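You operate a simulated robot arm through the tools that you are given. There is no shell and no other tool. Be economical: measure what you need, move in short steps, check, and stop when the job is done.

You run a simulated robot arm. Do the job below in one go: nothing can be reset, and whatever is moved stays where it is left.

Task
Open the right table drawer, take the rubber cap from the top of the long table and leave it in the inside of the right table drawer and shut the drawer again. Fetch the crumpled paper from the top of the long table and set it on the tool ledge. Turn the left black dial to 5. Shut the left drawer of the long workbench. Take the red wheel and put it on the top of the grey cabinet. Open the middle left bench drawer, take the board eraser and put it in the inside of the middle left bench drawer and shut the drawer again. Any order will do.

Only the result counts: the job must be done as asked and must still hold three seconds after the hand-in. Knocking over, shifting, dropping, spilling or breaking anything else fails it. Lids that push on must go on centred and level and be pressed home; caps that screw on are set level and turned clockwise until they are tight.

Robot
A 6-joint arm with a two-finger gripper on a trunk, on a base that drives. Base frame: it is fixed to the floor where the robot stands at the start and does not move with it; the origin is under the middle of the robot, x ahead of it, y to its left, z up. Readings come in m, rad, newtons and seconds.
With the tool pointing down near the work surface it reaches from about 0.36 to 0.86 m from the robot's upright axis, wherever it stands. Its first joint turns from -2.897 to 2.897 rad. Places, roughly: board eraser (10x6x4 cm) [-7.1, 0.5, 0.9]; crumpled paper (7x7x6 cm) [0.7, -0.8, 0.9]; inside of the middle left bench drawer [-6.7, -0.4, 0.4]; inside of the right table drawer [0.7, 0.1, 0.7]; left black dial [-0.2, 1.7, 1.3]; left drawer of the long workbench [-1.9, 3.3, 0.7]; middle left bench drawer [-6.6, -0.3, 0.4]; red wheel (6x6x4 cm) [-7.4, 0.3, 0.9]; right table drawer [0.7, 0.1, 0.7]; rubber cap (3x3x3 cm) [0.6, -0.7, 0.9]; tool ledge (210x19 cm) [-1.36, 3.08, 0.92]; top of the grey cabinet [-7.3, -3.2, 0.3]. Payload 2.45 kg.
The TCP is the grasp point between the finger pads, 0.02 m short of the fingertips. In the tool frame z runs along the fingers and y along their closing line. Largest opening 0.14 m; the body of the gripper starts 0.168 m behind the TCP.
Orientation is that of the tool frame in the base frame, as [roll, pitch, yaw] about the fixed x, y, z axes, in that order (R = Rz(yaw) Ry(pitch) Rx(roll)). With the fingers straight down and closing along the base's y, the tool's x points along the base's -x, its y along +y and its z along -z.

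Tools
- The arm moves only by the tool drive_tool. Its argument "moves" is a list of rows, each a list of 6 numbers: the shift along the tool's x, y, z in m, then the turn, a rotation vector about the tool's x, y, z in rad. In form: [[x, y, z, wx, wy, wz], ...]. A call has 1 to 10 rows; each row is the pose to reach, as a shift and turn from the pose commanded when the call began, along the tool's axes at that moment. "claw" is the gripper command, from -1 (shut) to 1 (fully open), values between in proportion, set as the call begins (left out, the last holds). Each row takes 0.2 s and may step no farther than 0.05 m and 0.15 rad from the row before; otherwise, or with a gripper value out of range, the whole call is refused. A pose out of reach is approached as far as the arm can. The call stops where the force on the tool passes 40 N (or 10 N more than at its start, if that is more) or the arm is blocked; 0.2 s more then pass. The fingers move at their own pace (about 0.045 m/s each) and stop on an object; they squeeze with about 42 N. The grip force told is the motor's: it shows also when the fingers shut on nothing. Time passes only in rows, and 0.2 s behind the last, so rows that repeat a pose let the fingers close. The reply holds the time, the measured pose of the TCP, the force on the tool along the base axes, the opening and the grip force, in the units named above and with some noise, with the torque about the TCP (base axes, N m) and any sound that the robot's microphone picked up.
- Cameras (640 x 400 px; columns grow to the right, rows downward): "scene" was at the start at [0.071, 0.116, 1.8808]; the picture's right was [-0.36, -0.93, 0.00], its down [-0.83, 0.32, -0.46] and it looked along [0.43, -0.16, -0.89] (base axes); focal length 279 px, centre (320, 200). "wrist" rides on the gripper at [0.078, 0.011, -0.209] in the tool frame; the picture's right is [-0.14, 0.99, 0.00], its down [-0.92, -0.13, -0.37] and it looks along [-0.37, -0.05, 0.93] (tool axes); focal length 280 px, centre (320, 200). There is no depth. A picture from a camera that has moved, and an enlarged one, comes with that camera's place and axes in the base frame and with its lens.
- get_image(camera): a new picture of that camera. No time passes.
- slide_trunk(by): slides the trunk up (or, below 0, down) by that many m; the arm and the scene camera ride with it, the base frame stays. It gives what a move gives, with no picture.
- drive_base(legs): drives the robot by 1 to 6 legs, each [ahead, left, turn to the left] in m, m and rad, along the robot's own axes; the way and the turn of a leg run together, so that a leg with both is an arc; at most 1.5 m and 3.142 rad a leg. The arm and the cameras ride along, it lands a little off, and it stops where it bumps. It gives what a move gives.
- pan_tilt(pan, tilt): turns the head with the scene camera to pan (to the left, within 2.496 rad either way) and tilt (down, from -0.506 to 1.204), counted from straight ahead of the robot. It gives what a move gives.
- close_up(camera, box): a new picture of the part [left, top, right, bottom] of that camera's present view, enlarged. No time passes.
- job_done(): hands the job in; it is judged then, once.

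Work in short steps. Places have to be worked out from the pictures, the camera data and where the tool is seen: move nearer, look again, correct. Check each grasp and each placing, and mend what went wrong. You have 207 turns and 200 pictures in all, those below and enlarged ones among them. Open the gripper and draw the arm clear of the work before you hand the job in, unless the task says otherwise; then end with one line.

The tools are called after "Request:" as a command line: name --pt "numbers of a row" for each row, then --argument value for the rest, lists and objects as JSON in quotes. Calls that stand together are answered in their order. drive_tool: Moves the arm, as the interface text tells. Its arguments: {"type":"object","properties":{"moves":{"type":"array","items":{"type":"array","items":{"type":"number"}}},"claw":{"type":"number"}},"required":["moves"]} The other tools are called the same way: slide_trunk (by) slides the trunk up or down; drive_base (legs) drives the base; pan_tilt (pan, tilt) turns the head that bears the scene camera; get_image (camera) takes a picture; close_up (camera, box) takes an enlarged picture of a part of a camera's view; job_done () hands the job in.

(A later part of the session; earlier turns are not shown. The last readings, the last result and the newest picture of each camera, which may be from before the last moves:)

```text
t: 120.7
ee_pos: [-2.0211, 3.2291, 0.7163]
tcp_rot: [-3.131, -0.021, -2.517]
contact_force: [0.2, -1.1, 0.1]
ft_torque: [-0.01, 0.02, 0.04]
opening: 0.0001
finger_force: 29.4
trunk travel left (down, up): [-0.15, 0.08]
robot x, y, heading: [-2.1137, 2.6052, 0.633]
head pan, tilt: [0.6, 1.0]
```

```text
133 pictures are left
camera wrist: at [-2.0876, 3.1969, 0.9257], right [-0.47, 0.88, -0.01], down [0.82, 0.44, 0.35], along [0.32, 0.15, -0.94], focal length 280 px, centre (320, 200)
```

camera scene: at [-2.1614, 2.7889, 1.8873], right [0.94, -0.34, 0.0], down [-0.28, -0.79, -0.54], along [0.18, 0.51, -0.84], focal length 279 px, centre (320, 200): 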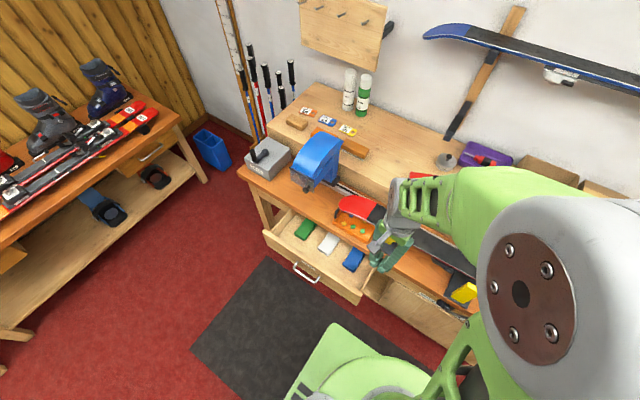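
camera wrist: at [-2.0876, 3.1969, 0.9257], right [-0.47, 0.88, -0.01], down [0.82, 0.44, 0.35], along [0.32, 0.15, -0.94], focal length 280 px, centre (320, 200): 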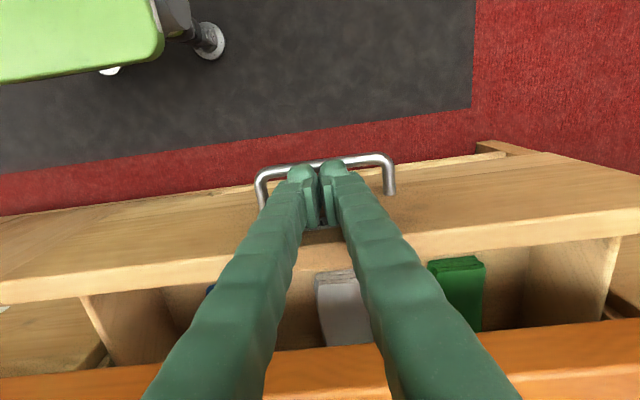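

The fingers rode over the bar and pushed the drawer front itself, so the bar sits lower than I thought (z≈0.69). I'll lift, back off, drop lower, and push on the bar.

Request:
drive_tool --pt "0 0 -0.03 0 0 0" --pt "0.04 0 -0.03 0 0 0" --pt "0.08 0 -0.03 0 0 0" --pt "0.08 0 0.01 0 0 0" --pt "0.08 0 0.045 0 0 0"

Request:
get_image --camera "wrist"

Request:
get_image --camera "scene"

```text
t: 121.9
ee_pos: [-2.0874, 3.183, 0.673]
tcp_rot: [-3.133, -0.017, -2.514]
contact_force: [0.2, -0.6, 0.6]
ft_torque: [0.01, 0.0, -0.02]
opening: 0.0
finger_force: 29.7
trunk travel left (down, up): [-0.15, 0.08]
robot x, y, heading: [-2.114, 2.6027, 0.63]
head pan, tilt: [0.6, 1.0]
```

```text
132 pictures are left
camera wrist: at [-2.154, 3.1499, 0.8824], right [-0.47, 0.88, -0.01], down [0.82, 0.44, 0.35], along [0.32, 0.16, -0.94], focal length 280 px, centre (320, 200)
```

wrist: 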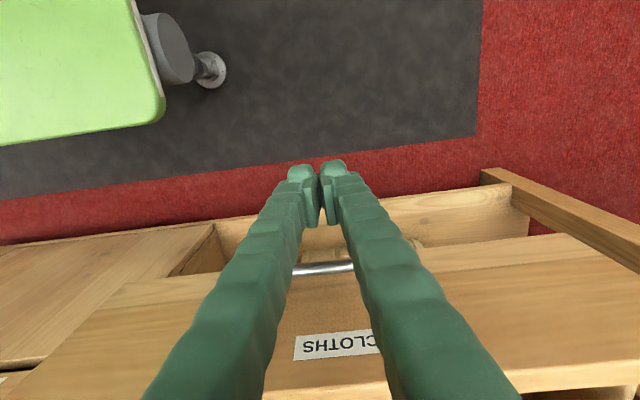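

```text
131 pictures are left
camera scene: at [-2.1613, 2.7895, 1.8872], right [0.94, -0.34, 0.0], down [-0.28, -0.79, -0.54], along [0.18, 0.51, -0.84], focal length 279 px, centre (320, 200)
```

scene: 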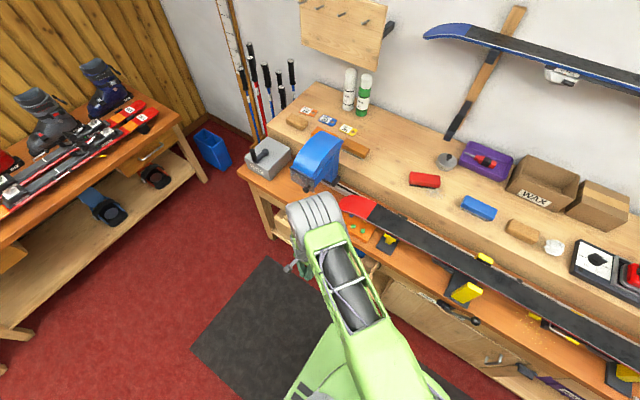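

The bar is now directly ahead at finger height. Pushing.

Request:
drive_tool --pt "-0.025 0 0 0 0 0" --pt "-0.045 0 0 0 0 0" --pt "-0.065 0 0 0 0 0" --pt "-0.085 0 0 0 0 0" --pt "-0.105 0 0 0 0 0" --pt "-0.12 0 0 0 0 0" --pt "-0.13 0 0 0 0 0" --pt "-0.14 0 0 0 0 0"

Request:
get_image --camera "wrist"

```text
t: 123.7
ee_pos: [-1.9735, 3.2651, 0.6719]
tcp_rot: [-3.133, -0.021, -2.515]
contact_force: [0.0, 0.1, 0.2]
ft_torque: [0.02, -0.03, 0.01]
opening: 0.0
finger_force: 29.5
trunk travel left (down, up): [-0.15, 0.08]
robot x, y, heading: [-2.1116, 2.607, 0.629]
head pan, tilt: [0.6, 1.0]
```

```text
130 pictures are left
camera wrist: at [-2.04, 3.2318, 0.8806], right [-0.47, 0.88, -0.01], down [0.82, 0.44, 0.35], along [0.32, 0.16, -0.94], focal length 280 px, centre (320, 200)
```

wrist: 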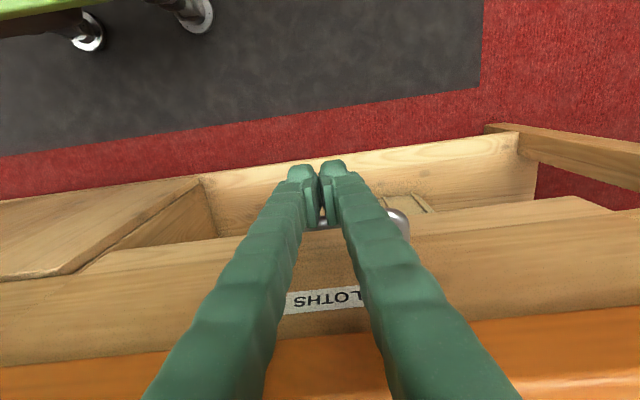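

Almost home. Raising 12 mm so the gripper body clears the bench top, and pushing on in 5 mm steps.

Request:
drive_tool --pt "0 0 -0.012 0 0 0" --pt "-0.006 0 -0.012 0 0 0" --pt "-0.012 0 -0.012 0 0 0" --pt "-0.018 0 -0.012 0 0 0" --pt "-0.024 0 -0.012 0 0 0" --pt "-0.03 0 -0.012 0 0 0" --pt "-0.036 0 -0.012 0 0 0"

Request:
get_image --camera "wrist"

```text
t: 125.0
ee_pos: [-1.9583, 3.2736, 0.6797]
tcp_rot: [-3.125, -0.032, -2.512]
contact_force: [-4.1, 0.0, -3.3]
ft_torque: [-0.09, 0.11, -0.04]
opening: 0.0
finger_force: 29.8
trunk travel left (down, up): [-0.15, 0.08]
robot x, y, heading: [-2.1121, 2.6043, 0.63]
head pan, tilt: [0.6, 1.0]
stopped in row 6: the force on the tool passed its limit at 44 N (the readings are from after the stop); the commanded pose is now the measured one
```

```text
129 pictures are left
camera wrist: at [-2.0254, 3.2436, 0.8894], right [-0.47, 0.88, -0.02], down [0.82, 0.45, 0.34], along [0.31, 0.14, -0.94], focal length 280 px, centre (320, 200)
```

wrist: 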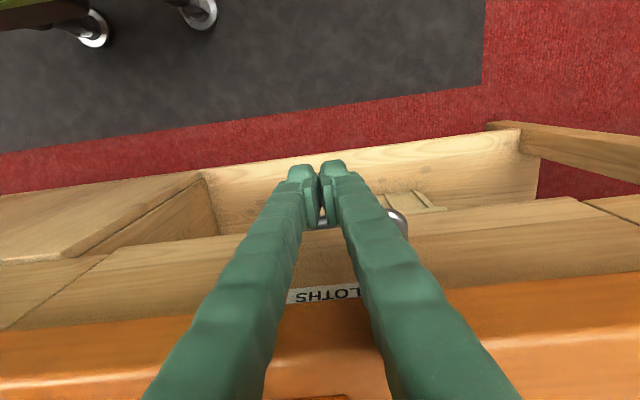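

Stopped firmly, and the front looks flush with the panel beside it. I'll back off, rise, and check.

Request:
drive_tool --pt "0.04 0 0 0 0 0" --pt "0.07 0 -0.03 0 0 0" --pt "0.07 0 -0.08 0 0 0" --pt "0.07 0 -0.13 0 0 0" --pt "0.07 0 -0.18 0 0 0" --pt "0.07 0 -0.23 0 0 0" --pt "0.07 0 -0.28 0 0 0" --pt "0.07 0 -0.33 0 0 0" --pt "0.07 -0.05 -0.33 0 0 0" --pt "0.07 -0.1 -0.33 0 0 0"

Request:
get_image --camera "wrist"

Request:
close_up --camera "scene" --box '[220, 150, 460, 300]'

```text
t: 127.2
ee_pos: [-1.9511, 3.1622, 1.0148]
tcp_rot: [-3.124, -0.029, -2.513]
contact_force: [-0.1, 0.4, 0.0]
ft_torque: [-0.03, -0.01, -0.01]
opening: 0.0
finger_force: 29.0
trunk travel left (down, up): [-0.15, 0.08]
robot x, y, heading: [-2.1125, 2.6041, 0.628]
head pan, tilt: [0.6, 1.0]
```

```text
128 pictures are left
camera wrist: at [-2.017, 3.1311, 1.2245], right [-0.47, 0.88, -0.02], down [0.82, 0.45, 0.34], along [0.31, 0.14, -0.94], focal length 280 px, centre (320, 200)
```

wrist: 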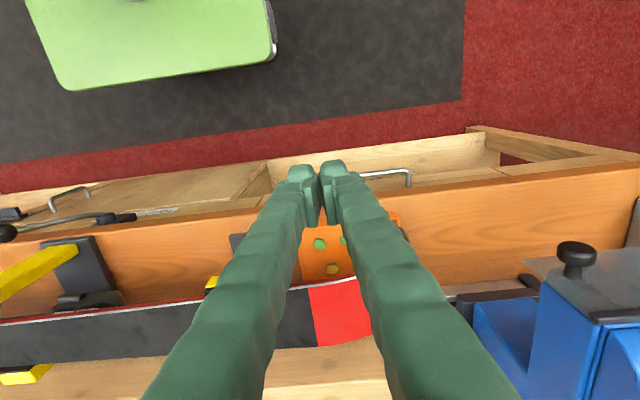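

```text
2.67 times, centred on (340, 225) of scene
camera zoom: at [-2.1617, 2.7875, 1.8874], right [0.94, -0.33, 0.0], down [-0.28, -0.79, -0.54], along [0.18, 0.51, -0.84], focal length 744 px, centre (267, 133)
```

zoom: 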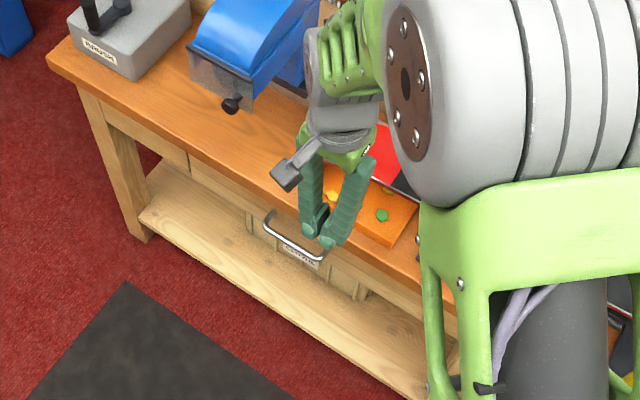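

The drawer looks flush. I'll zoom in to confirm there is no gap.

Request:
close_up --camera "scene" --box '[290, 205, 370, 255]'

Request:
close_up --camera "wrist" --box '[200, 120, 520, 320]'

```text
8.00 times, centred on (330, 230) of scene
camera zoom: at [-2.1617, 2.7875, 1.8874], right [0.94, -0.33, 0.0], down [-0.28, -0.79, -0.54], along [0.18, 0.51, -0.84], focal length 2230 px, centre (240, -40)
```

zoom: 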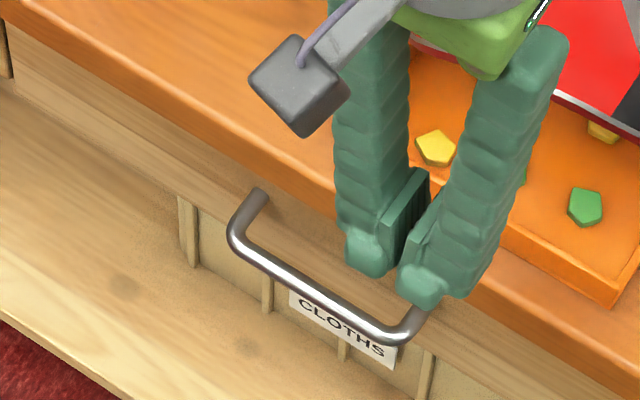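

```text
2.00 times, centred on (360, 220) of wrist
camera zoom: at [-2.017, 3.1311, 1.2245], right [-0.47, 0.88, -0.02], down [0.82, 0.45, 0.34], along [0.31, 0.14, -0.94], focal length 561 px, centre (240, 160)
```

zoom: 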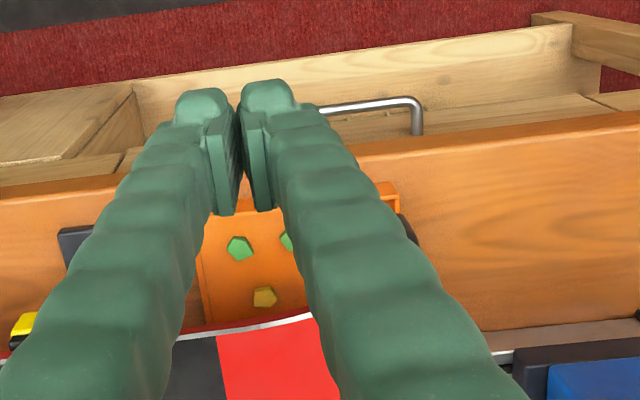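

The front is continuous with the apron – shut. Now to the dial shelf: raise the hand and sidestep right along the wall.

Request:
drive_tool --pt "0.02 0 -0.04 0 0 0" --pt "0.04 0 -0.08 0 0 0" --pt "0.05 0 -0.12 0 0 0" --pt "0.05 0 -0.16 0 0 0"

Request:
drive_base --legs '[[0, -1.0, 0], [0, -0.8, 0]]'

Request:
pan_tilt --pan 0.0 --tilt 0.6

Request:
get_image --camera "scene"

```text
t: 128.2
ee_pos: [-1.991, 3.1373, 1.1759]
tcp_rot: [-3.123, -0.03, -2.512]
contact_force: [-0.9, 0.7, -0.7]
ft_torque: [0.02, -0.03, -0.03]
opening: 0.0003
finger_force: 29.0
trunk travel left (down, up): [-0.15, 0.08]
robot x, y, heading: [-2.1126, 2.6074, 0.633]
head pan, tilt: [0.6, 1.0]
```

```text
t: 144.3
ee_pos: [-0.9336, 1.6956, 1.1746]
tcp_rot: [-3.124, -0.03, -2.509]
contact_force: [-0.5, -0.3, 0.1]
ft_torque: [0.02, -0.02, -0.01]
opening: 0.0001
finger_force: 29.3
trunk travel left (down, up): [-0.15, 0.08]
robot x, y, heading: [-1.0577, 1.1612, 0.63]
head pan, tilt: [0.6, 1.0]
```

```text
t: 145.3
ee_pos: [-0.9338, 1.6943, 1.1749]
tcp_rot: [-3.124, -0.029, -2.511]
contact_force: [-0.1, 0.1, -0.3]
ft_torque: [0.0, -0.03, 0.0]
opening: 0.0
finger_force: 29.3
trunk travel left (down, up): [-0.15, 0.08]
robot x, y, heading: [-1.0562, 1.1651, 0.629]
head pan, tilt: [0.0, 0.6]
```

```text
124 pictures are left
camera scene: at [-1.056, 1.332, 1.9192], right [0.59, -0.81, 0.0], down [-0.46, -0.33, -0.82], along [0.67, 0.49, -0.57], focal length 279 px, centre (320, 200)
```

scene: 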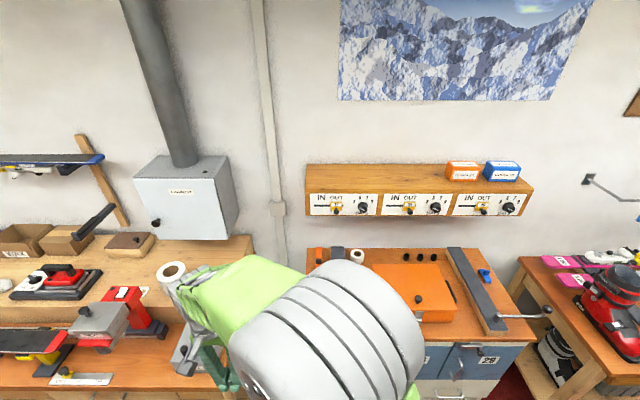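

Three dial panels are visible on the shelf front. Zooming into the dials.

Request:
close_up --camera "scene" --box '[300, 175, 428, 255]'

Request:
close_up --camera "scene" --box '[420, 175, 548, 255]'

Request:
close_up --camera "scene" --box '[300, 240, 560, 400]'

```text
5.00 times, centred on (364, 215) of scene
camera zoom: at [-1.056, 1.332, 1.9192], right [0.59, -0.81, 0.0], down [-0.46, -0.33, -0.82], along [0.67, 0.49, -0.57], focal length 1394 px, centre (100, 125)
```

zoom: 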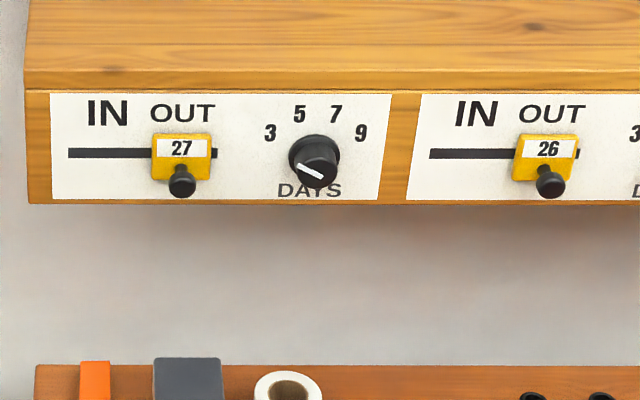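

```text
5.00 times, centred on (484, 215) of scene
camera zoom: at [-1.056, 1.332, 1.9192], right [0.59, -0.81, 0.0], down [-0.46, -0.33, -0.82], along [0.67, 0.49, -0.57], focal length 1394 px, centre (-500, 125)
```

zoom: 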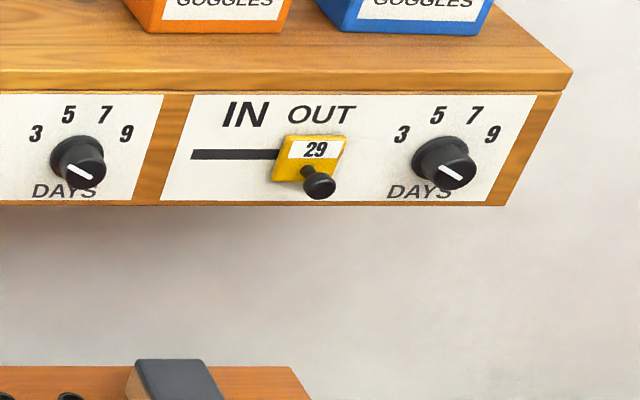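

```text
2.46 times, centred on (430, 320) of scene
camera zoom: at [-1.056, 1.332, 1.9192], right [0.59, -0.81, 0.0], down [-0.46, -0.33, -0.82], along [0.67, 0.49, -0.57], focal length 686 px, centre (49, -95)
```

zoom: 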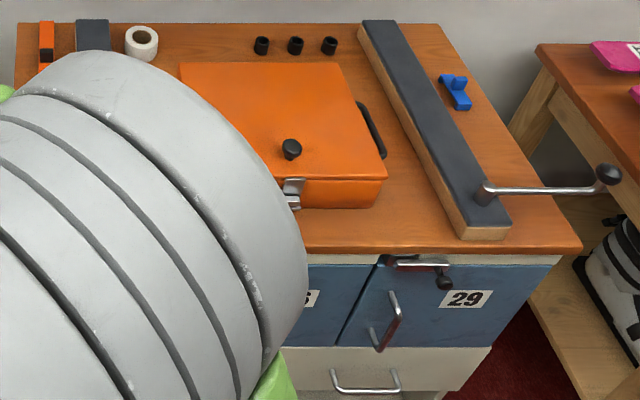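

The left dial's pointer seems to be at 3; it needs a clockwise turn to 5. Before driving closer I'll check the floor in front of the cabinet for the bin.

Request:
pan_tilt --pan 0.25 --tilt 1.1

Request:
get_image --camera "scene"

Request:
get_image --camera "wrist"

```text
t: 146.2
ee_pos: [-0.9335, 1.6958, 1.1748]
tcp_rot: [-3.126, -0.029, -2.509]
contact_force: [0.5, -0.4, 0.3]
ft_torque: [-0.03, 0.0, 0.01]
opening: 0.0003
finger_force: 29.7
trunk travel left (down, up): [-0.15, 0.08]
robot x, y, heading: [-1.0521, 1.1603, 0.627]
head pan, tilt: [0.25, 1.1]
```

```text
120 pictures are left
camera scene: at [-1.0871, 1.3284, 1.8807], right [0.77, -0.64, 0.0], down [-0.57, -0.69, -0.45], along [0.29, 0.35, -0.89], focal length 279 px, centre (320, 200)
```

scene: 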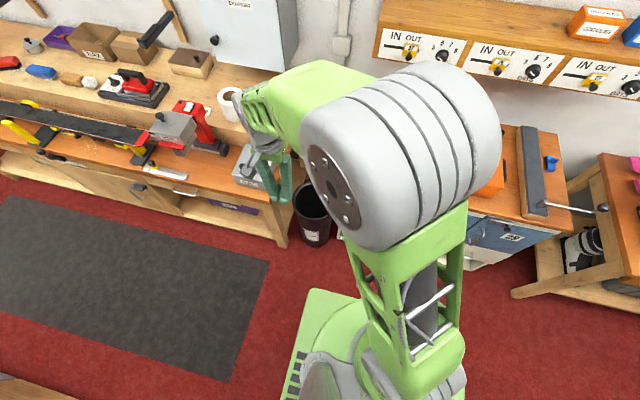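

```text
119 pictures are left
camera wrist: at [-0.9985, 1.665, 1.385], right [-0.47, 0.88, -0.02], down [0.82, 0.45, 0.34], along [0.31, 0.15, -0.94], focal length 280 px, centre (320, 200)
```

wrist: 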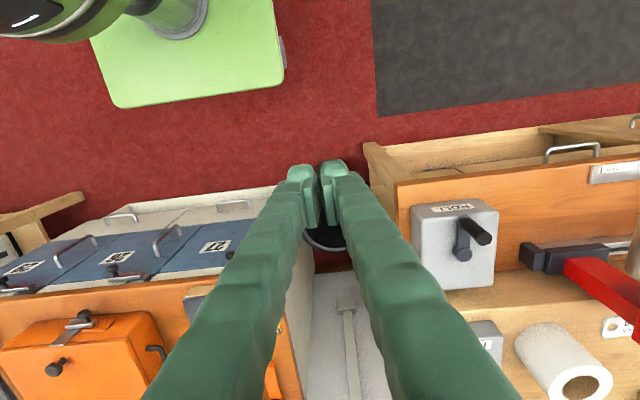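

The bin stands between bench and cabinet at m≈-1.9, out of my way. I'll drive up to the cabinet in front of the left dial.

Request:
drive_base --legs '[[0.2, -0.12, 0]]'

Request:
pan_tilt --pan 0.1 --tilt 0.6

Request:
get_image --camera "scene"

```text
t: 147.9
ee_pos: [-0.7001, 1.7163, 1.1749]
tcp_rot: [-3.124, -0.031, -2.511]
contact_force: [0.4, 0.0, 1.1]
ft_torque: [-0.01, 0.03, -0.01]
opening: 0.0002
finger_force: 29.3
trunk travel left (down, up): [-0.15, 0.08]
robot x, y, heading: [-0.8223, 1.1839, 0.63]
head pan, tilt: [0.25, 1.1]
```

```text
t: 148.9
ee_pos: [-0.7026, 1.7156, 1.1753]
tcp_rot: [-3.125, -0.028, -2.509]
contact_force: [0.6, -0.7, -0.1]
ft_torque: [-0.01, 0.01, -0.02]
opening: 0.0
finger_force: 29.7
trunk travel left (down, up): [-0.15, 0.08]
robot x, y, heading: [-0.8227, 1.1807, 0.631]
head pan, tilt: [0.099, 0.6]
```

```text
118 pictures are left
camera scene: at [-0.8305, 1.3596, 1.9192], right [0.67, -0.74, 0.0], down [-0.42, -0.38, -0.82], along [0.61, 0.55, -0.57], focal length 279 px, centre (320, 200)
```

scene: 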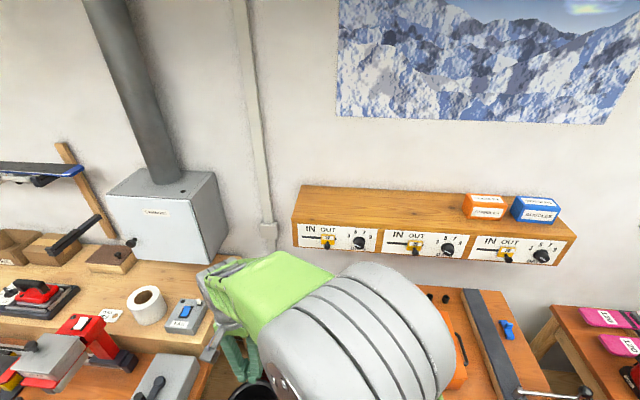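

The left knob works out near (-0.24, 1.72, 1.28). I'll pitch the tool up to horizontal, pointing at the panel, stopping short of it.

Request:
drive_tool --claw -0.2 --pt "-0.015 -0.027 -0.012 0 -0.145 0" --pt "-0.03 -0.054 -0.024 0 -0.29 0" --pt "-0.045 -0.081 -0.036 0 -0.435 0" --pt "-0.06 -0.108 -0.048 0 -0.58 0" --pt "-0.075 -0.135 -0.06 0 -0.725 0" --pt "-0.09 -0.162 -0.072 0 -0.87 0" --pt "-0.105 -0.189 -0.084 0 -1.015 0" --pt "-0.12 -0.216 -0.096 0 -1.16 0" --pt "-0.135 -0.243 -0.105 0 -1.305 0" --pt "-0.15 -0.27 -0.105 0 -1.45 0"

Request:
get_image --camera "wrist"

Request:
get_image --camera "scene"

```text
t: 151.1
ee_pos: [-0.3919, 1.6892, 1.2841]
tcp_rot: [-2.933, 1.409, -2.308]
contact_force: [-0.6, -0.7, 0.0]
ft_torque: [-0.03, 0.08, 0.16]
opening: 0.0561
finger_force: 0.1
out of reach, approached as far as the arm can: row 7, 8, 9, 10
trunk travel left (down, up): [-0.15, 0.08]
robot x, y, heading: [-0.8235, 1.1812, 0.635]
head pan, tilt: [0.099, 0.6]
```

```text
117 pictures are left
camera wrist: at [-0.5743, 1.5688, 1.2393], right [-0.57, 0.82, 0.1], down [-0.12, -0.21, 0.97], along [0.82, 0.54, 0.22], focal length 280 px, centre (320, 200)
```

wrist: 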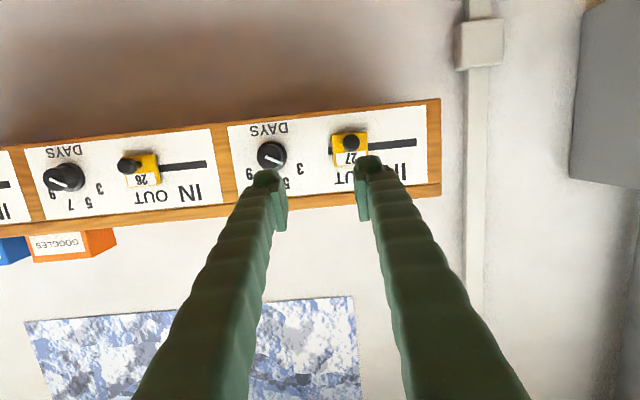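

```text
116 pictures are left
camera scene: at [-0.8317, 1.355, 1.9198], right [0.67, -0.74, 0.0], down [-0.42, -0.38, -0.83], along [0.61, 0.55, -0.56], focal length 279 px, centre (320, 200)
```

scene: 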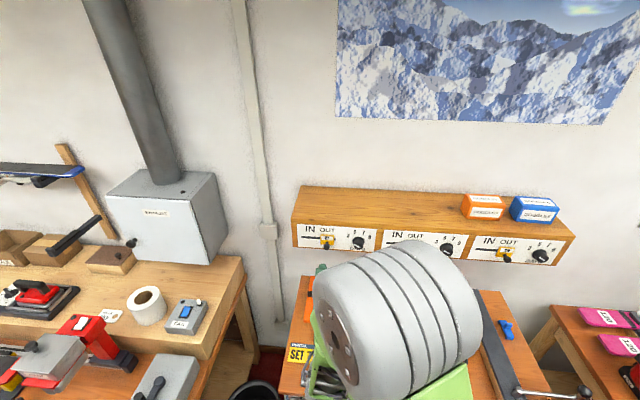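

Nearly horizontal already and the knob is in view (upside down). Zoom on the dial.

Request:
close_up --camera "wrist" --box '[216, 110, 344, 190]'

Request:
close_up --camera "scene" --box '[335, 225, 383, 255]'

```text
5.00 times, centred on (280, 150) of wrist
camera zoom: at [-0.5743, 1.5688, 1.2393], right [-0.57, 0.82, 0.1], down [-0.12, -0.21, 0.97], along [0.82, 0.54, 0.22], focal length 1402 px, centre (520, 450)
```

zoom: 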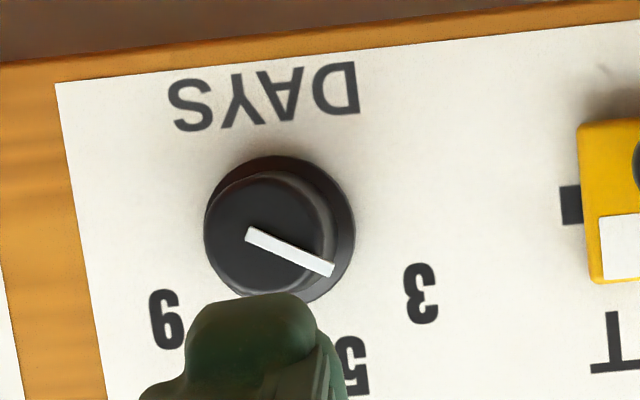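

```text
13.33 times, centred on (359, 240) of scene
camera zoom: at [-0.8317, 1.355, 1.9198], right [0.67, -0.74, 0.0], down [-0.42, -0.38, -0.83], along [0.61, 0.55, -0.56], focal length 3718 px, centre (-200, -333)
```

zoom: 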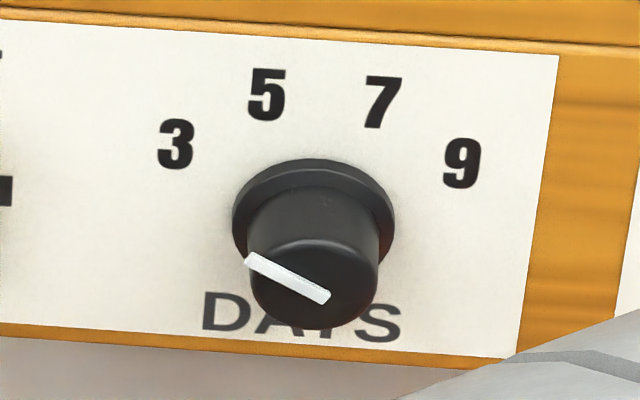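

The pointer is on 3; 5 lies about 40° clockwise. To get the tool fully level I'll lower the trunk 0.1 m (flatter forearm), then raise the TCP and level out.

Request:
slide_trunk --by -0.1

Request:
drive_tool --pt "-0.03 0.01 -0.005 0 -0.05 0" --pt "-0.06 0.02 -0.01 0 -0.1 0" --pt "-0.09 0.025 -0.02 0 -0.15 0"

Request:
get_image --camera "wrist"

```text
t: 152.4
ee_pos: [-0.393, 1.6919, 1.183]
tcp_rot: [-2.924, 1.405, -2.299]
contact_force: [0.1, 0.2, 1.6]
ft_torque: [-0.01, 0.03, 0.03]
opening: 0.056
finger_force: 0.0
trunk travel left (down, up): [-0.05, 0.18]
robot x, y, heading: [-0.8227, 1.1821, 0.632]
head pan, tilt: [0.099, 0.6]
```

```text
t: 153.2
ee_pos: [-0.4135, 1.7133, 1.2758]
tcp_rot: [-1.866, 1.535, -1.242]
contact_force: [-1.2, -0.1, -1.1]
ft_torque: [0.02, -0.02, 0.0]
opening: 0.056
finger_force: 0.0
trunk travel left (down, up): [-0.05, 0.18]
robot x, y, heading: [-0.828, 1.1844, 0.634]
head pan, tilt: [0.099, 0.6]
```

```text
113 pictures are left
camera wrist: at [-0.5874, 1.5961, 1.198], right [-0.58, 0.81, 0.1], down [-0.23, -0.29, 0.93], along [0.78, 0.52, 0.36], focal length 280 px, centre (320, 200)
```

wrist: 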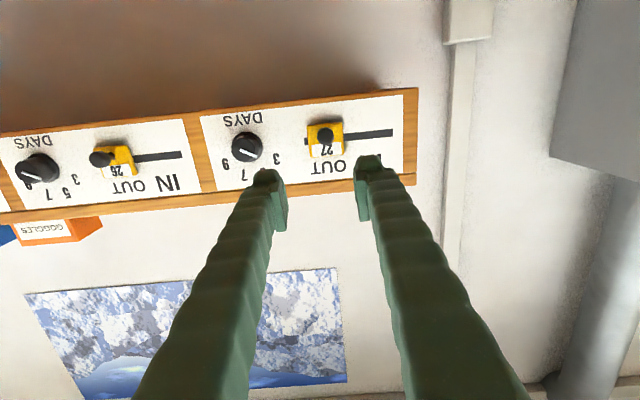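

The tool is level now, aimed along n. I'll align with the knob (m −1.53, z 1.256) and move to about 8 cm from it.

Request:
drive_tool --pt "0.006 -0.033 0.02 0 0 0" --pt "0.012 -0.066 0.045 0 0 0" --pt "0.019 -0.099 0.075 0 0 0"

Request:
get_image --camera "wrist"

Request:
close_up --camera "scene" --box '[290, 190, 450, 290]'

```text
t: 154.0
ee_pos: [-0.2926, 1.6762, 1.2579]
tcp_rot: [-1.886, 1.522, -1.258]
contact_force: [0.5, 0.1, 0.2]
ft_torque: [0.05, -0.05, 0.01]
opening: 0.056
finger_force: 0.0
trunk travel left (down, up): [-0.05, 0.18]
robot x, y, heading: [-0.8252, 1.1834, 0.636]
head pan, tilt: [0.099, 0.6]
```

```text
112 pictures are left
camera wrist: at [-0.4667, 1.5598, 1.1812], right [-0.58, 0.81, 0.09], down [-0.24, -0.28, 0.93], along [0.78, 0.52, 0.35], focal length 280 px, centre (320, 200)
```

wrist: 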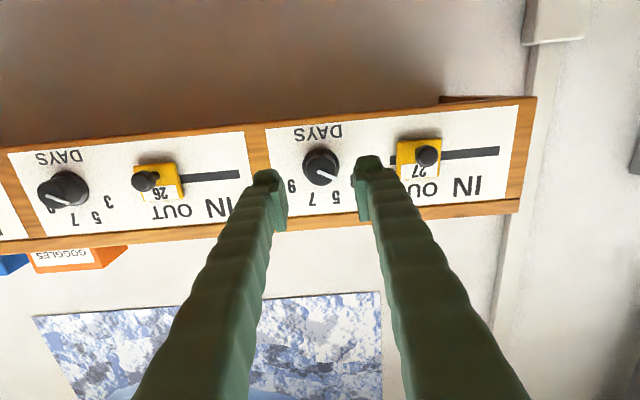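

```text
4.00 times, centred on (370, 240) of scene
camera zoom: at [-0.8299, 1.3595, 1.8192], right [0.67, -0.74, 0.0], down [-0.42, -0.38, -0.82], along [0.61, 0.55, -0.57], focal length 1115 px, centre (120, 40)
```

zoom: 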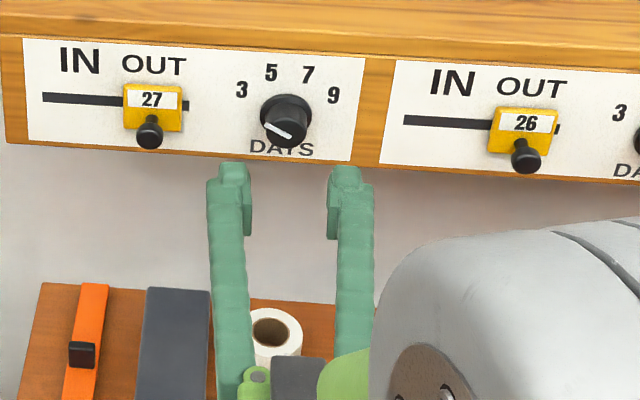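

Well aligned. I'll advance 7.5 cm, slowly at the end, so the pads surround the knob.

Request:
drive_tool --pt "0.002 0 0.03 0 0 0" --pt "0.003 0 0.05 0 0 0" --pt "0.003 0 0.065 0 0 0" --pt "0.003 0 0.075 0 0 0"

Request:
get_image --camera "wrist"

Request:
close_up --camera "scene" --box '[310, 190, 406, 250]'

```text
t: 155.0
ee_pos: [-0.2422, 1.7259, 1.2526]
tcp_rot: [-1.935, 1.532, -1.317]
contact_force: [0.5, 0.5, -0.7]
ft_torque: [0.0, -0.03, 0.01]
opening: 0.0561
finger_force: 0.1
out of reach, approached as far as the arm can: row 2, 3, 4
trunk travel left (down, up): [-0.05, 0.18]
robot x, y, heading: [-0.8206, 1.1813, 0.634]
head pan, tilt: [0.099, 0.6]
```

```text
110 pictures are left
camera wrist: at [-0.4155, 1.6114, 1.1764], right [-0.57, 0.81, 0.1], down [-0.24, -0.28, 0.93], along [0.78, 0.51, 0.35], focal length 280 px, centre (320, 200)
```

wrist: 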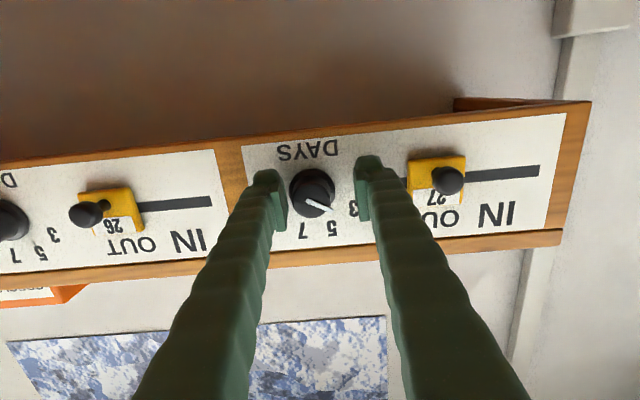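

```text
6.67 times, centred on (358, 220) of scene
camera zoom: at [-0.8302, 1.3598, 1.8192], right [0.67, -0.74, 0.0], down [-0.42, -0.38, -0.82], along [0.61, 0.55, -0.57], focal length 1859 px, centre (67, 67)
```

zoom: 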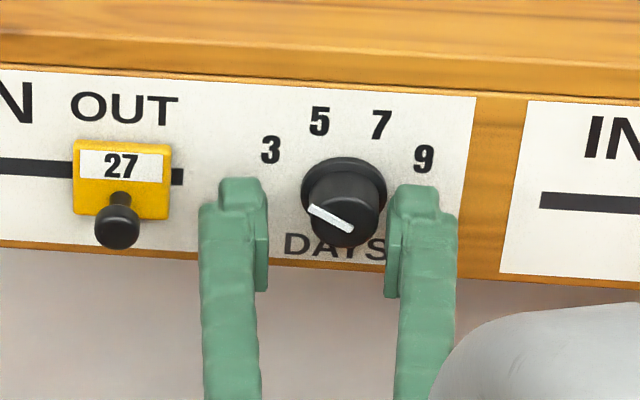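

The arm is at its reach limit and drifted 1 cm. I'll withdraw 6 cm, drive the base forward 7 cm, and realign.

Request:
drive_tool --pt "0 0 -0.03 0 0 0" --pt "0 0 -0.07 0 0 0" --pt "0 0 -0.11 0 0 0"

Request:
drive_base --legs '[[0.07, 0, 0]]'

Request:
get_image --camera "wrist"

```text
t: 155.8
ee_pos: [-0.3319, 1.661, 1.2565]
tcp_rot: [-1.896, 1.524, -1.272]
contact_force: [-0.2, -0.4, 0.0]
ft_torque: [0.0, 0.01, -0.03]
opening: 0.0559
finger_force: 0.1
trunk travel left (down, up): [-0.05, 0.18]
robot x, y, heading: [-0.8269, 1.1851, 0.633]
head pan, tilt: [0.099, 0.6]
```

```text
t: 156.8
ee_pos: [-0.2742, 1.7038, 1.2556]
tcp_rot: [-1.918, 1.524, -1.295]
contact_force: [0.5, 0.6, -0.5]
ft_torque: [0.01, 0.0, 0.0]
opening: 0.0562
finger_force: 0.1
trunk travel left (down, up): [-0.05, 0.18]
robot x, y, heading: [-0.7709, 1.2213, 0.634]
head pan, tilt: [0.099, 0.6]
```

```text
108 pictures are left
camera wrist: at [-0.4479, 1.5875, 1.1794], right [-0.58, 0.81, 0.09], down [-0.24, -0.28, 0.93], along [0.78, 0.52, 0.35], focal length 280 px, centre (320, 200)
```

wrist: 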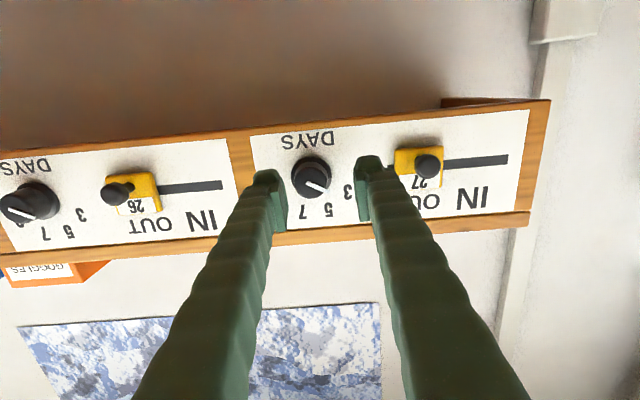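

Now 1 cm to the right of the knob in m. Correcting and advancing 5.5 cm.

Request:
drive_tool --pt "0 -0.01 0.01 0 0 0" --pt "0 -0.01 0.03 0 0 0" --pt "0 -0.01 0.045 0 0 0" --pt "0 -0.01 0.055 0 0 0"

Request:
get_image --camera "wrist"

Request:
close_up --camera "scene" --box '[290, 190, 386, 250]'

```text
t: 157.8
ee_pos: [-0.2263, 1.7244, 1.2559]
tcp_rot: [-1.924, 1.524, -1.304]
contact_force: [-13.6, -10.3, -1.8]
ft_torque: [-0.03, -0.09, 0.64]
opening: 0.0561
finger_force: 0.1
trunk travel left (down, up): [-0.05, 0.18]
robot x, y, heading: [-0.7697, 1.2255, 0.628]
head pan, tilt: [0.099, 0.6]
```

```text
107 pictures are left
camera wrist: at [-0.4003, 1.6096, 1.1801], right [-0.58, 0.81, 0.09], down [-0.24, -0.28, 0.93], along [0.78, 0.52, 0.35], focal length 280 px, centre (320, 200)
```

wrist: 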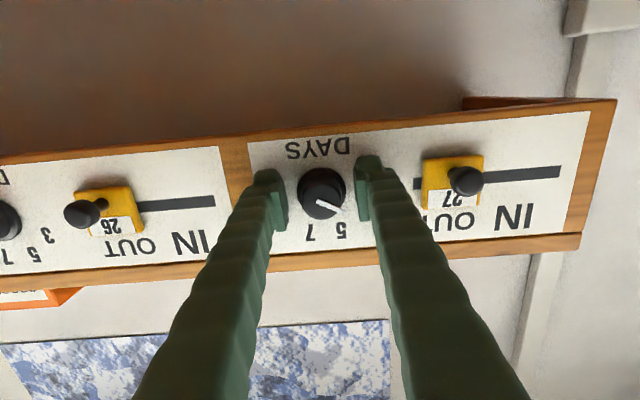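

```text
6.67 times, centred on (338, 220) of scene
camera zoom: at [-0.7765, 1.3988, 1.8194], right [0.67, -0.74, 0.0], down [-0.42, -0.38, -0.83], along [0.61, 0.55, -0.56], focal length 1859 px, centre (200, 67)
```

zoom: 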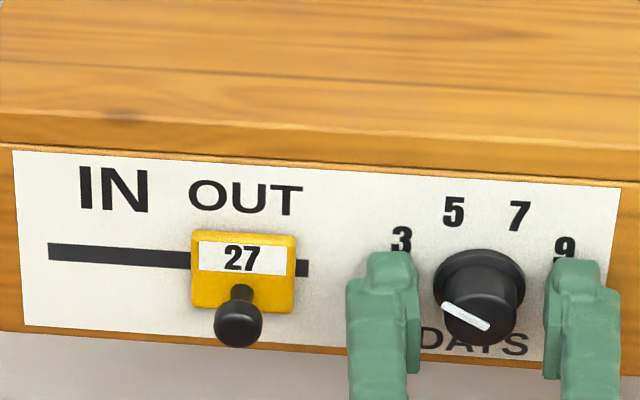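

The tips touch the panel; I'll back off 4 mm and close on the knob.

Request:
drive_tool --claw -1 --pt "0 0 -0.006 0 0 0" --pt "0 0 -0.006 0 0 0" --pt "0 0 -0.006 0 0 0" --pt "0 0 -0.006 0 0 0"

Request:
get_image --camera "wrist"

```text
t: 158.8
ee_pos: [-0.229, 1.7259, 1.255]
tcp_rot: [-1.882, 1.525, -1.261]
contact_force: [3.7, 6.8, 3.4]
ft_torque: [0.1, 0.09, 0.08]
opening: 0.0315
finger_force: 44.7
trunk travel left (down, up): [-0.05, 0.18]
robot x, y, heading: [-0.7641, 1.2274, 0.632]
head pan, tilt: [0.099, 0.6]
```

```text
105 pictures are left
camera wrist: at [-0.4027, 1.6085, 1.1798], right [-0.58, 0.81, 0.09], down [-0.24, -0.28, 0.93], along [0.78, 0.52, 0.35], focal length 280 px, centre (320, 200)
```

wrist: 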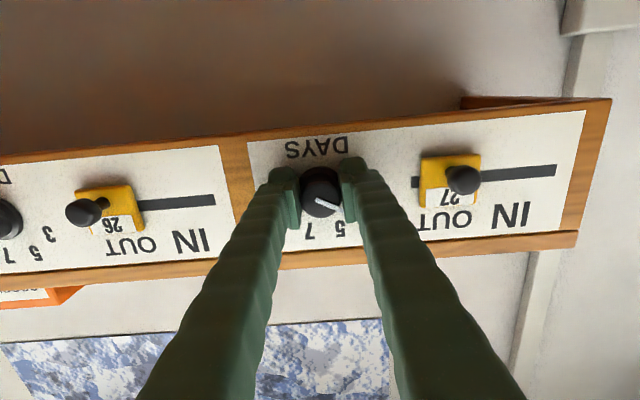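

Knob gripped. Turning clockwise (positive about the tool's z) in small steps, first 0.3 rad.

Request:
drive_tool --pt "0 0 0 0 0 0.1" --pt "0 0 0 0 0 0.2" --pt "0 0 0 0 0 0.3"

Request:
close_up --camera "wrist" --box '[240, 130, 400, 230]'

Request:
close_up --camera "scene" --box '[310, 190, 406, 250]'

```text
t: 159.6
ee_pos: [-0.2298, 1.7251, 1.2557]
tcp_rot: [-1.882, 1.526, -1.26]
contact_force: [5.6, 8.6, 5.2]
ft_torque: [0.17, 0.07, 0.06]
opening: 0.0314
finger_force: 45.3
out of reach, approached as far as the arm can: row 1, 2, 3
trunk travel left (down, up): [-0.05, 0.18]
robot x, y, heading: [-0.7693, 1.2245, 0.633]
head pan, tilt: [0.099, 0.6]
```

```text
4.00 times, centred on (320, 180) of wrist
camera zoom: at [-0.4027, 1.6085, 1.1798], right [-0.58, 0.81, 0.09], down [-0.24, -0.28, 0.93], along [0.78, 0.52, 0.35], focal length 1122 px, centre (320, 280)
```

zoom: 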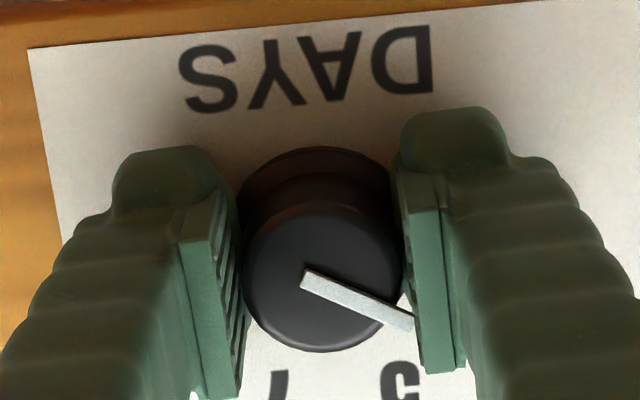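

```text
6.67 times, centred on (358, 220) of scene
camera zoom: at [-0.7739, 1.4015, 1.8192], right [0.67, -0.74, 0.0], down [-0.42, -0.38, -0.82], along [0.61, 0.55, -0.57], focal length 1859 px, centre (67, 67)
```

zoom: 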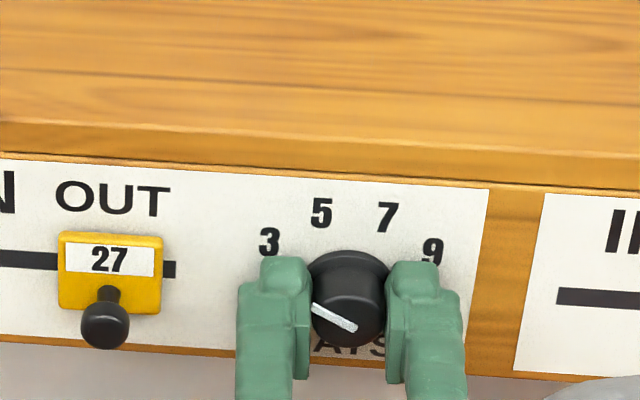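

The wrist is at its limit that way, so I'll release, pre-rotate the hand the other way by 0.75 rad, and grip again.

Request:
drive_tool --claw -0.1 --pt "0 0 0 0 0 0" --pt "0 0 0 0 0 0" --pt "0 0 0 0 0 0"

Request:
drive_tool --pt "0 0 -0.01 0 0 -0.1" --pt "0 0 -0.02 0 0 -0.24" --pt "0 0 -0.03 0 0 -0.38" --pt "0 0 -0.03 0 0 -0.52" --pt "0 0 -0.03 0 0 -0.66" --pt "0 0 -0.03 0 0 -0.8"

Request:
get_image --camera "wrist"

```text
t: 160.4
ee_pos: [-0.2285, 1.7237, 1.2553]
tcp_rot: [-1.907, 1.524, -1.287]
contact_force: [0.1, -0.5, -0.1]
ft_torque: [-0.01, 0.01, -0.02]
opening: 0.063
finger_force: 0.0
trunk travel left (down, up): [-0.05, 0.18]
robot x, y, heading: [-0.7624, 1.2255, 0.637]
head pan, tilt: [0.099, 0.6]
```

```text
t: 161.8
ee_pos: [-0.2532, 1.7049, 1.2557]
tcp_rot: [-1.59, 0.723, -0.963]
contact_force: [-0.3, 0.7, 1.0]
ft_torque: [0.0, -0.01, 0.0]
opening: 0.063
finger_force: 0.1
trunk travel left (down, up): [-0.05, 0.18]
robot x, y, heading: [-0.7669, 1.226, 0.631]
head pan, tilt: [0.099, 0.6]
```

```text
102 pictures are left
camera wrist: at [-0.3933, 1.5423, 1.1984], right [-0.45, 0.61, -0.65], down [-0.64, 0.28, 0.71], along [0.62, 0.74, 0.27], focal length 280 px, centre (320, 200)
```

wrist: 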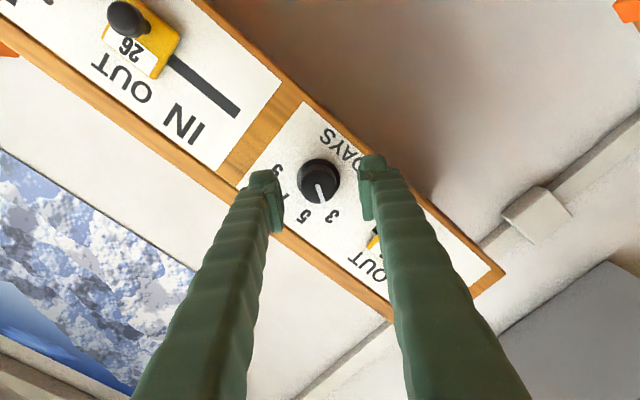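

Now advance again and close on the knob.

Request:
drive_tool --pt "0 0 0.015 0 0 0" --pt "0 0 0.027 0 0 0" --pt "0 0 0.031 0 0 0"

Request:
drive_tool --claw -1 --pt "0 0 0 0 0 0" --pt "0 0 0 0 0 0" --pt "0 0 0 0 0 0"

Request:
close_up --camera "wrist" --box '[240, 130, 400, 230]'

```text
t: 162.6
ee_pos: [-0.2284, 1.7245, 1.255]
tcp_rot: [-1.592, 0.726, -0.963]
contact_force: [-1.5, -0.4, -0.3]
ft_torque: [0.01, 0.02, 0.01]
opening: 0.0631
finger_force: 0.1
trunk travel left (down, up): [-0.05, 0.18]
robot x, y, heading: [-0.7671, 1.2255, 0.633]
head pan, tilt: [0.099, 0.6]
```

```text
t: 163.4
ee_pos: [-0.2284, 1.7228, 1.2565]
tcp_rot: [-1.589, 0.728, -0.964]
contact_force: [4.5, -2.7, 6.3]
ft_torque: [0.01, 0.03, -0.14]
opening: 0.0313
finger_force: 30.1
trunk travel left (down, up): [-0.05, 0.18]
robot x, y, heading: [-0.7687, 1.226, 0.63]
head pan, tilt: [0.099, 0.6]
```

```text
4.00 times, centred on (320, 180) of wrist
camera zoom: at [-0.3676, 1.5599, 1.1987], right [-0.45, 0.62, -0.65], down [-0.64, 0.28, 0.71], along [0.62, 0.74, 0.27], focal length 1122 px, centre (320, 280)
```

zoom: 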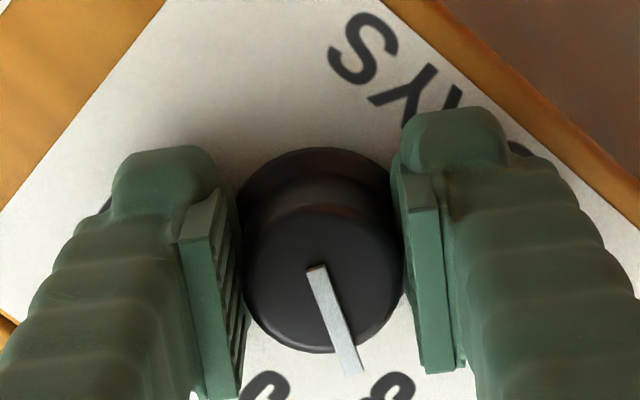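

Gripped. Turning clockwise 0.68 rad.

Request:
drive_tool --pt "0 0 0 0 0 0.1" --pt "0 0 0 0 0 0.2" --pt "0 0 0 0 0 0.3" --pt "0 0 0 0 0 0.4" --pt "0 0 0 0 0 0.5" --pt "0 0 0 0 0 0.6" --pt "0 0 0 0 0 0.68" --pt "0 0 0 0 0 0.68"

Request:
close_up --camera "wrist" --box '[240, 130, 400, 230]'

Request:
close_up --camera "scene" --box '[310, 190, 406, 250]'

```text
t: 165.2
ee_pos: [-0.2288, 1.7236, 1.2556]
tcp_rot: [-1.662, 1.406, -1.039]
contact_force: [3.3, 2.3, 7.4]
ft_torque: [-0.02, 0.04, 0.02]
opening: 0.0311
finger_force: 45.1
trunk travel left (down, up): [-0.05, 0.18]
robot x, y, heading: [-0.7691, 1.2227, 0.628]
head pan, tilt: [0.099, 0.6]
```

```text
4.00 times, centred on (320, 180) of wrist
camera zoom: at [-0.3971, 1.6006, 1.1794], right [-0.58, 0.81, -0.02], down [-0.3, -0.19, 0.93], along [0.76, 0.55, 0.35], focal length 1122 px, centre (320, 280)
```

zoom: 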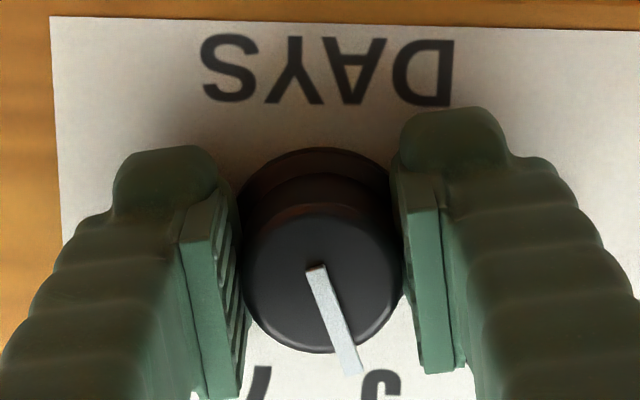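

```text
6.67 times, centred on (358, 220) of scene
camera zoom: at [-0.7744, 1.4003, 1.8193], right [0.67, -0.74, 0.0], down [-0.42, -0.38, -0.83], along [0.61, 0.55, -0.56], focal length 1859 px, centre (67, 67)
```

zoom: 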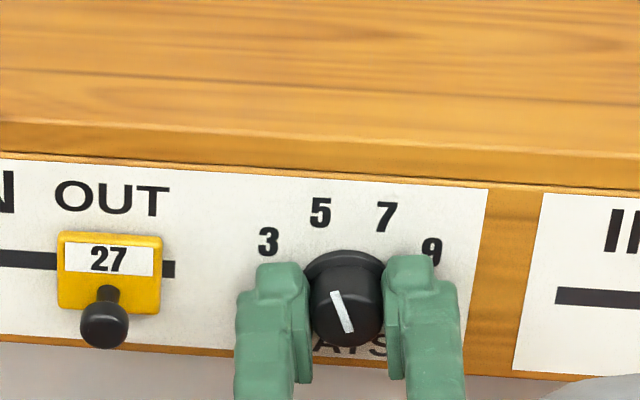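

It turned. I'll release, withdraw, and check the pointer.

Request:
drive_tool --claw -0.1 --pt "0 0 0 0 0 0" --pt "0 0 0 0 0 0" --pt "0 0 0 0 0 0" --pt "0 0 -0.03 0 0 0" --pt "0 0 -0.07 0 0 0" --pt "0 0 -0.11 0 0 0"

Request:
close_up --camera "wrist" --box '[240, 110, 400, 210]'

Request:
close_up --camera "scene" --box '[326, 200, 390, 240]'

```text
t: 166.6
ee_pos: [-0.292, 1.7121, 1.2662]
tcp_rot: [-1.66, 1.408, -1.038]
contact_force: [-1.0, -0.2, 0.2]
ft_torque: [-0.03, 0.01, -0.02]
opening: 0.0632
finger_force: 0.1
out of reach, approached as far as the arm can: row 5, 6
trunk travel left (down, up): [-0.05, 0.18]
robot x, y, heading: [-0.768, 1.2253, 0.626]
head pan, tilt: [0.099, 0.6]
```

```text
4.00 times, centred on (320, 160) of wrist
camera zoom: at [-0.4606, 1.5886, 1.1896], right [-0.58, 0.81, -0.03], down [-0.3, -0.19, 0.93], along [0.75, 0.55, 0.35], focal length 1122 px, centre (320, 360)
```

zoom: 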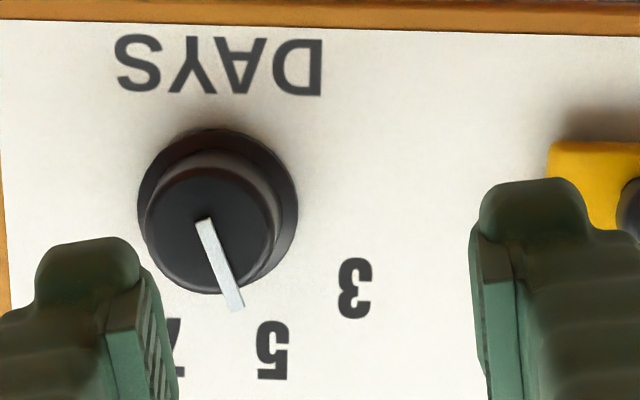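

```text
10.00 times, centred on (358, 220) of scene
camera zoom: at [-0.7762, 1.4005, 1.8193], right [0.67, -0.74, 0.0], down [-0.42, -0.38, -0.83], along [0.61, 0.55, -0.56], focal length 2788 px, centre (-60, 0)
```

zoom: 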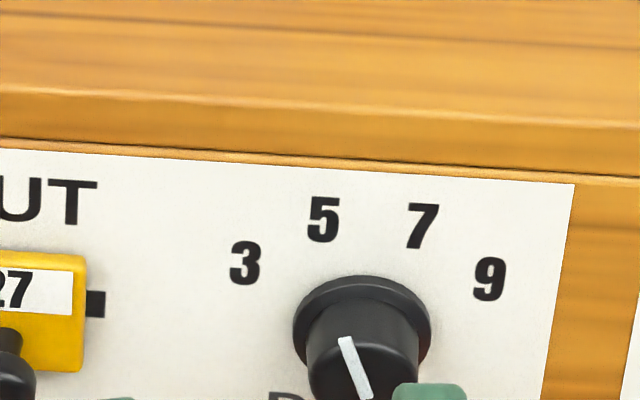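

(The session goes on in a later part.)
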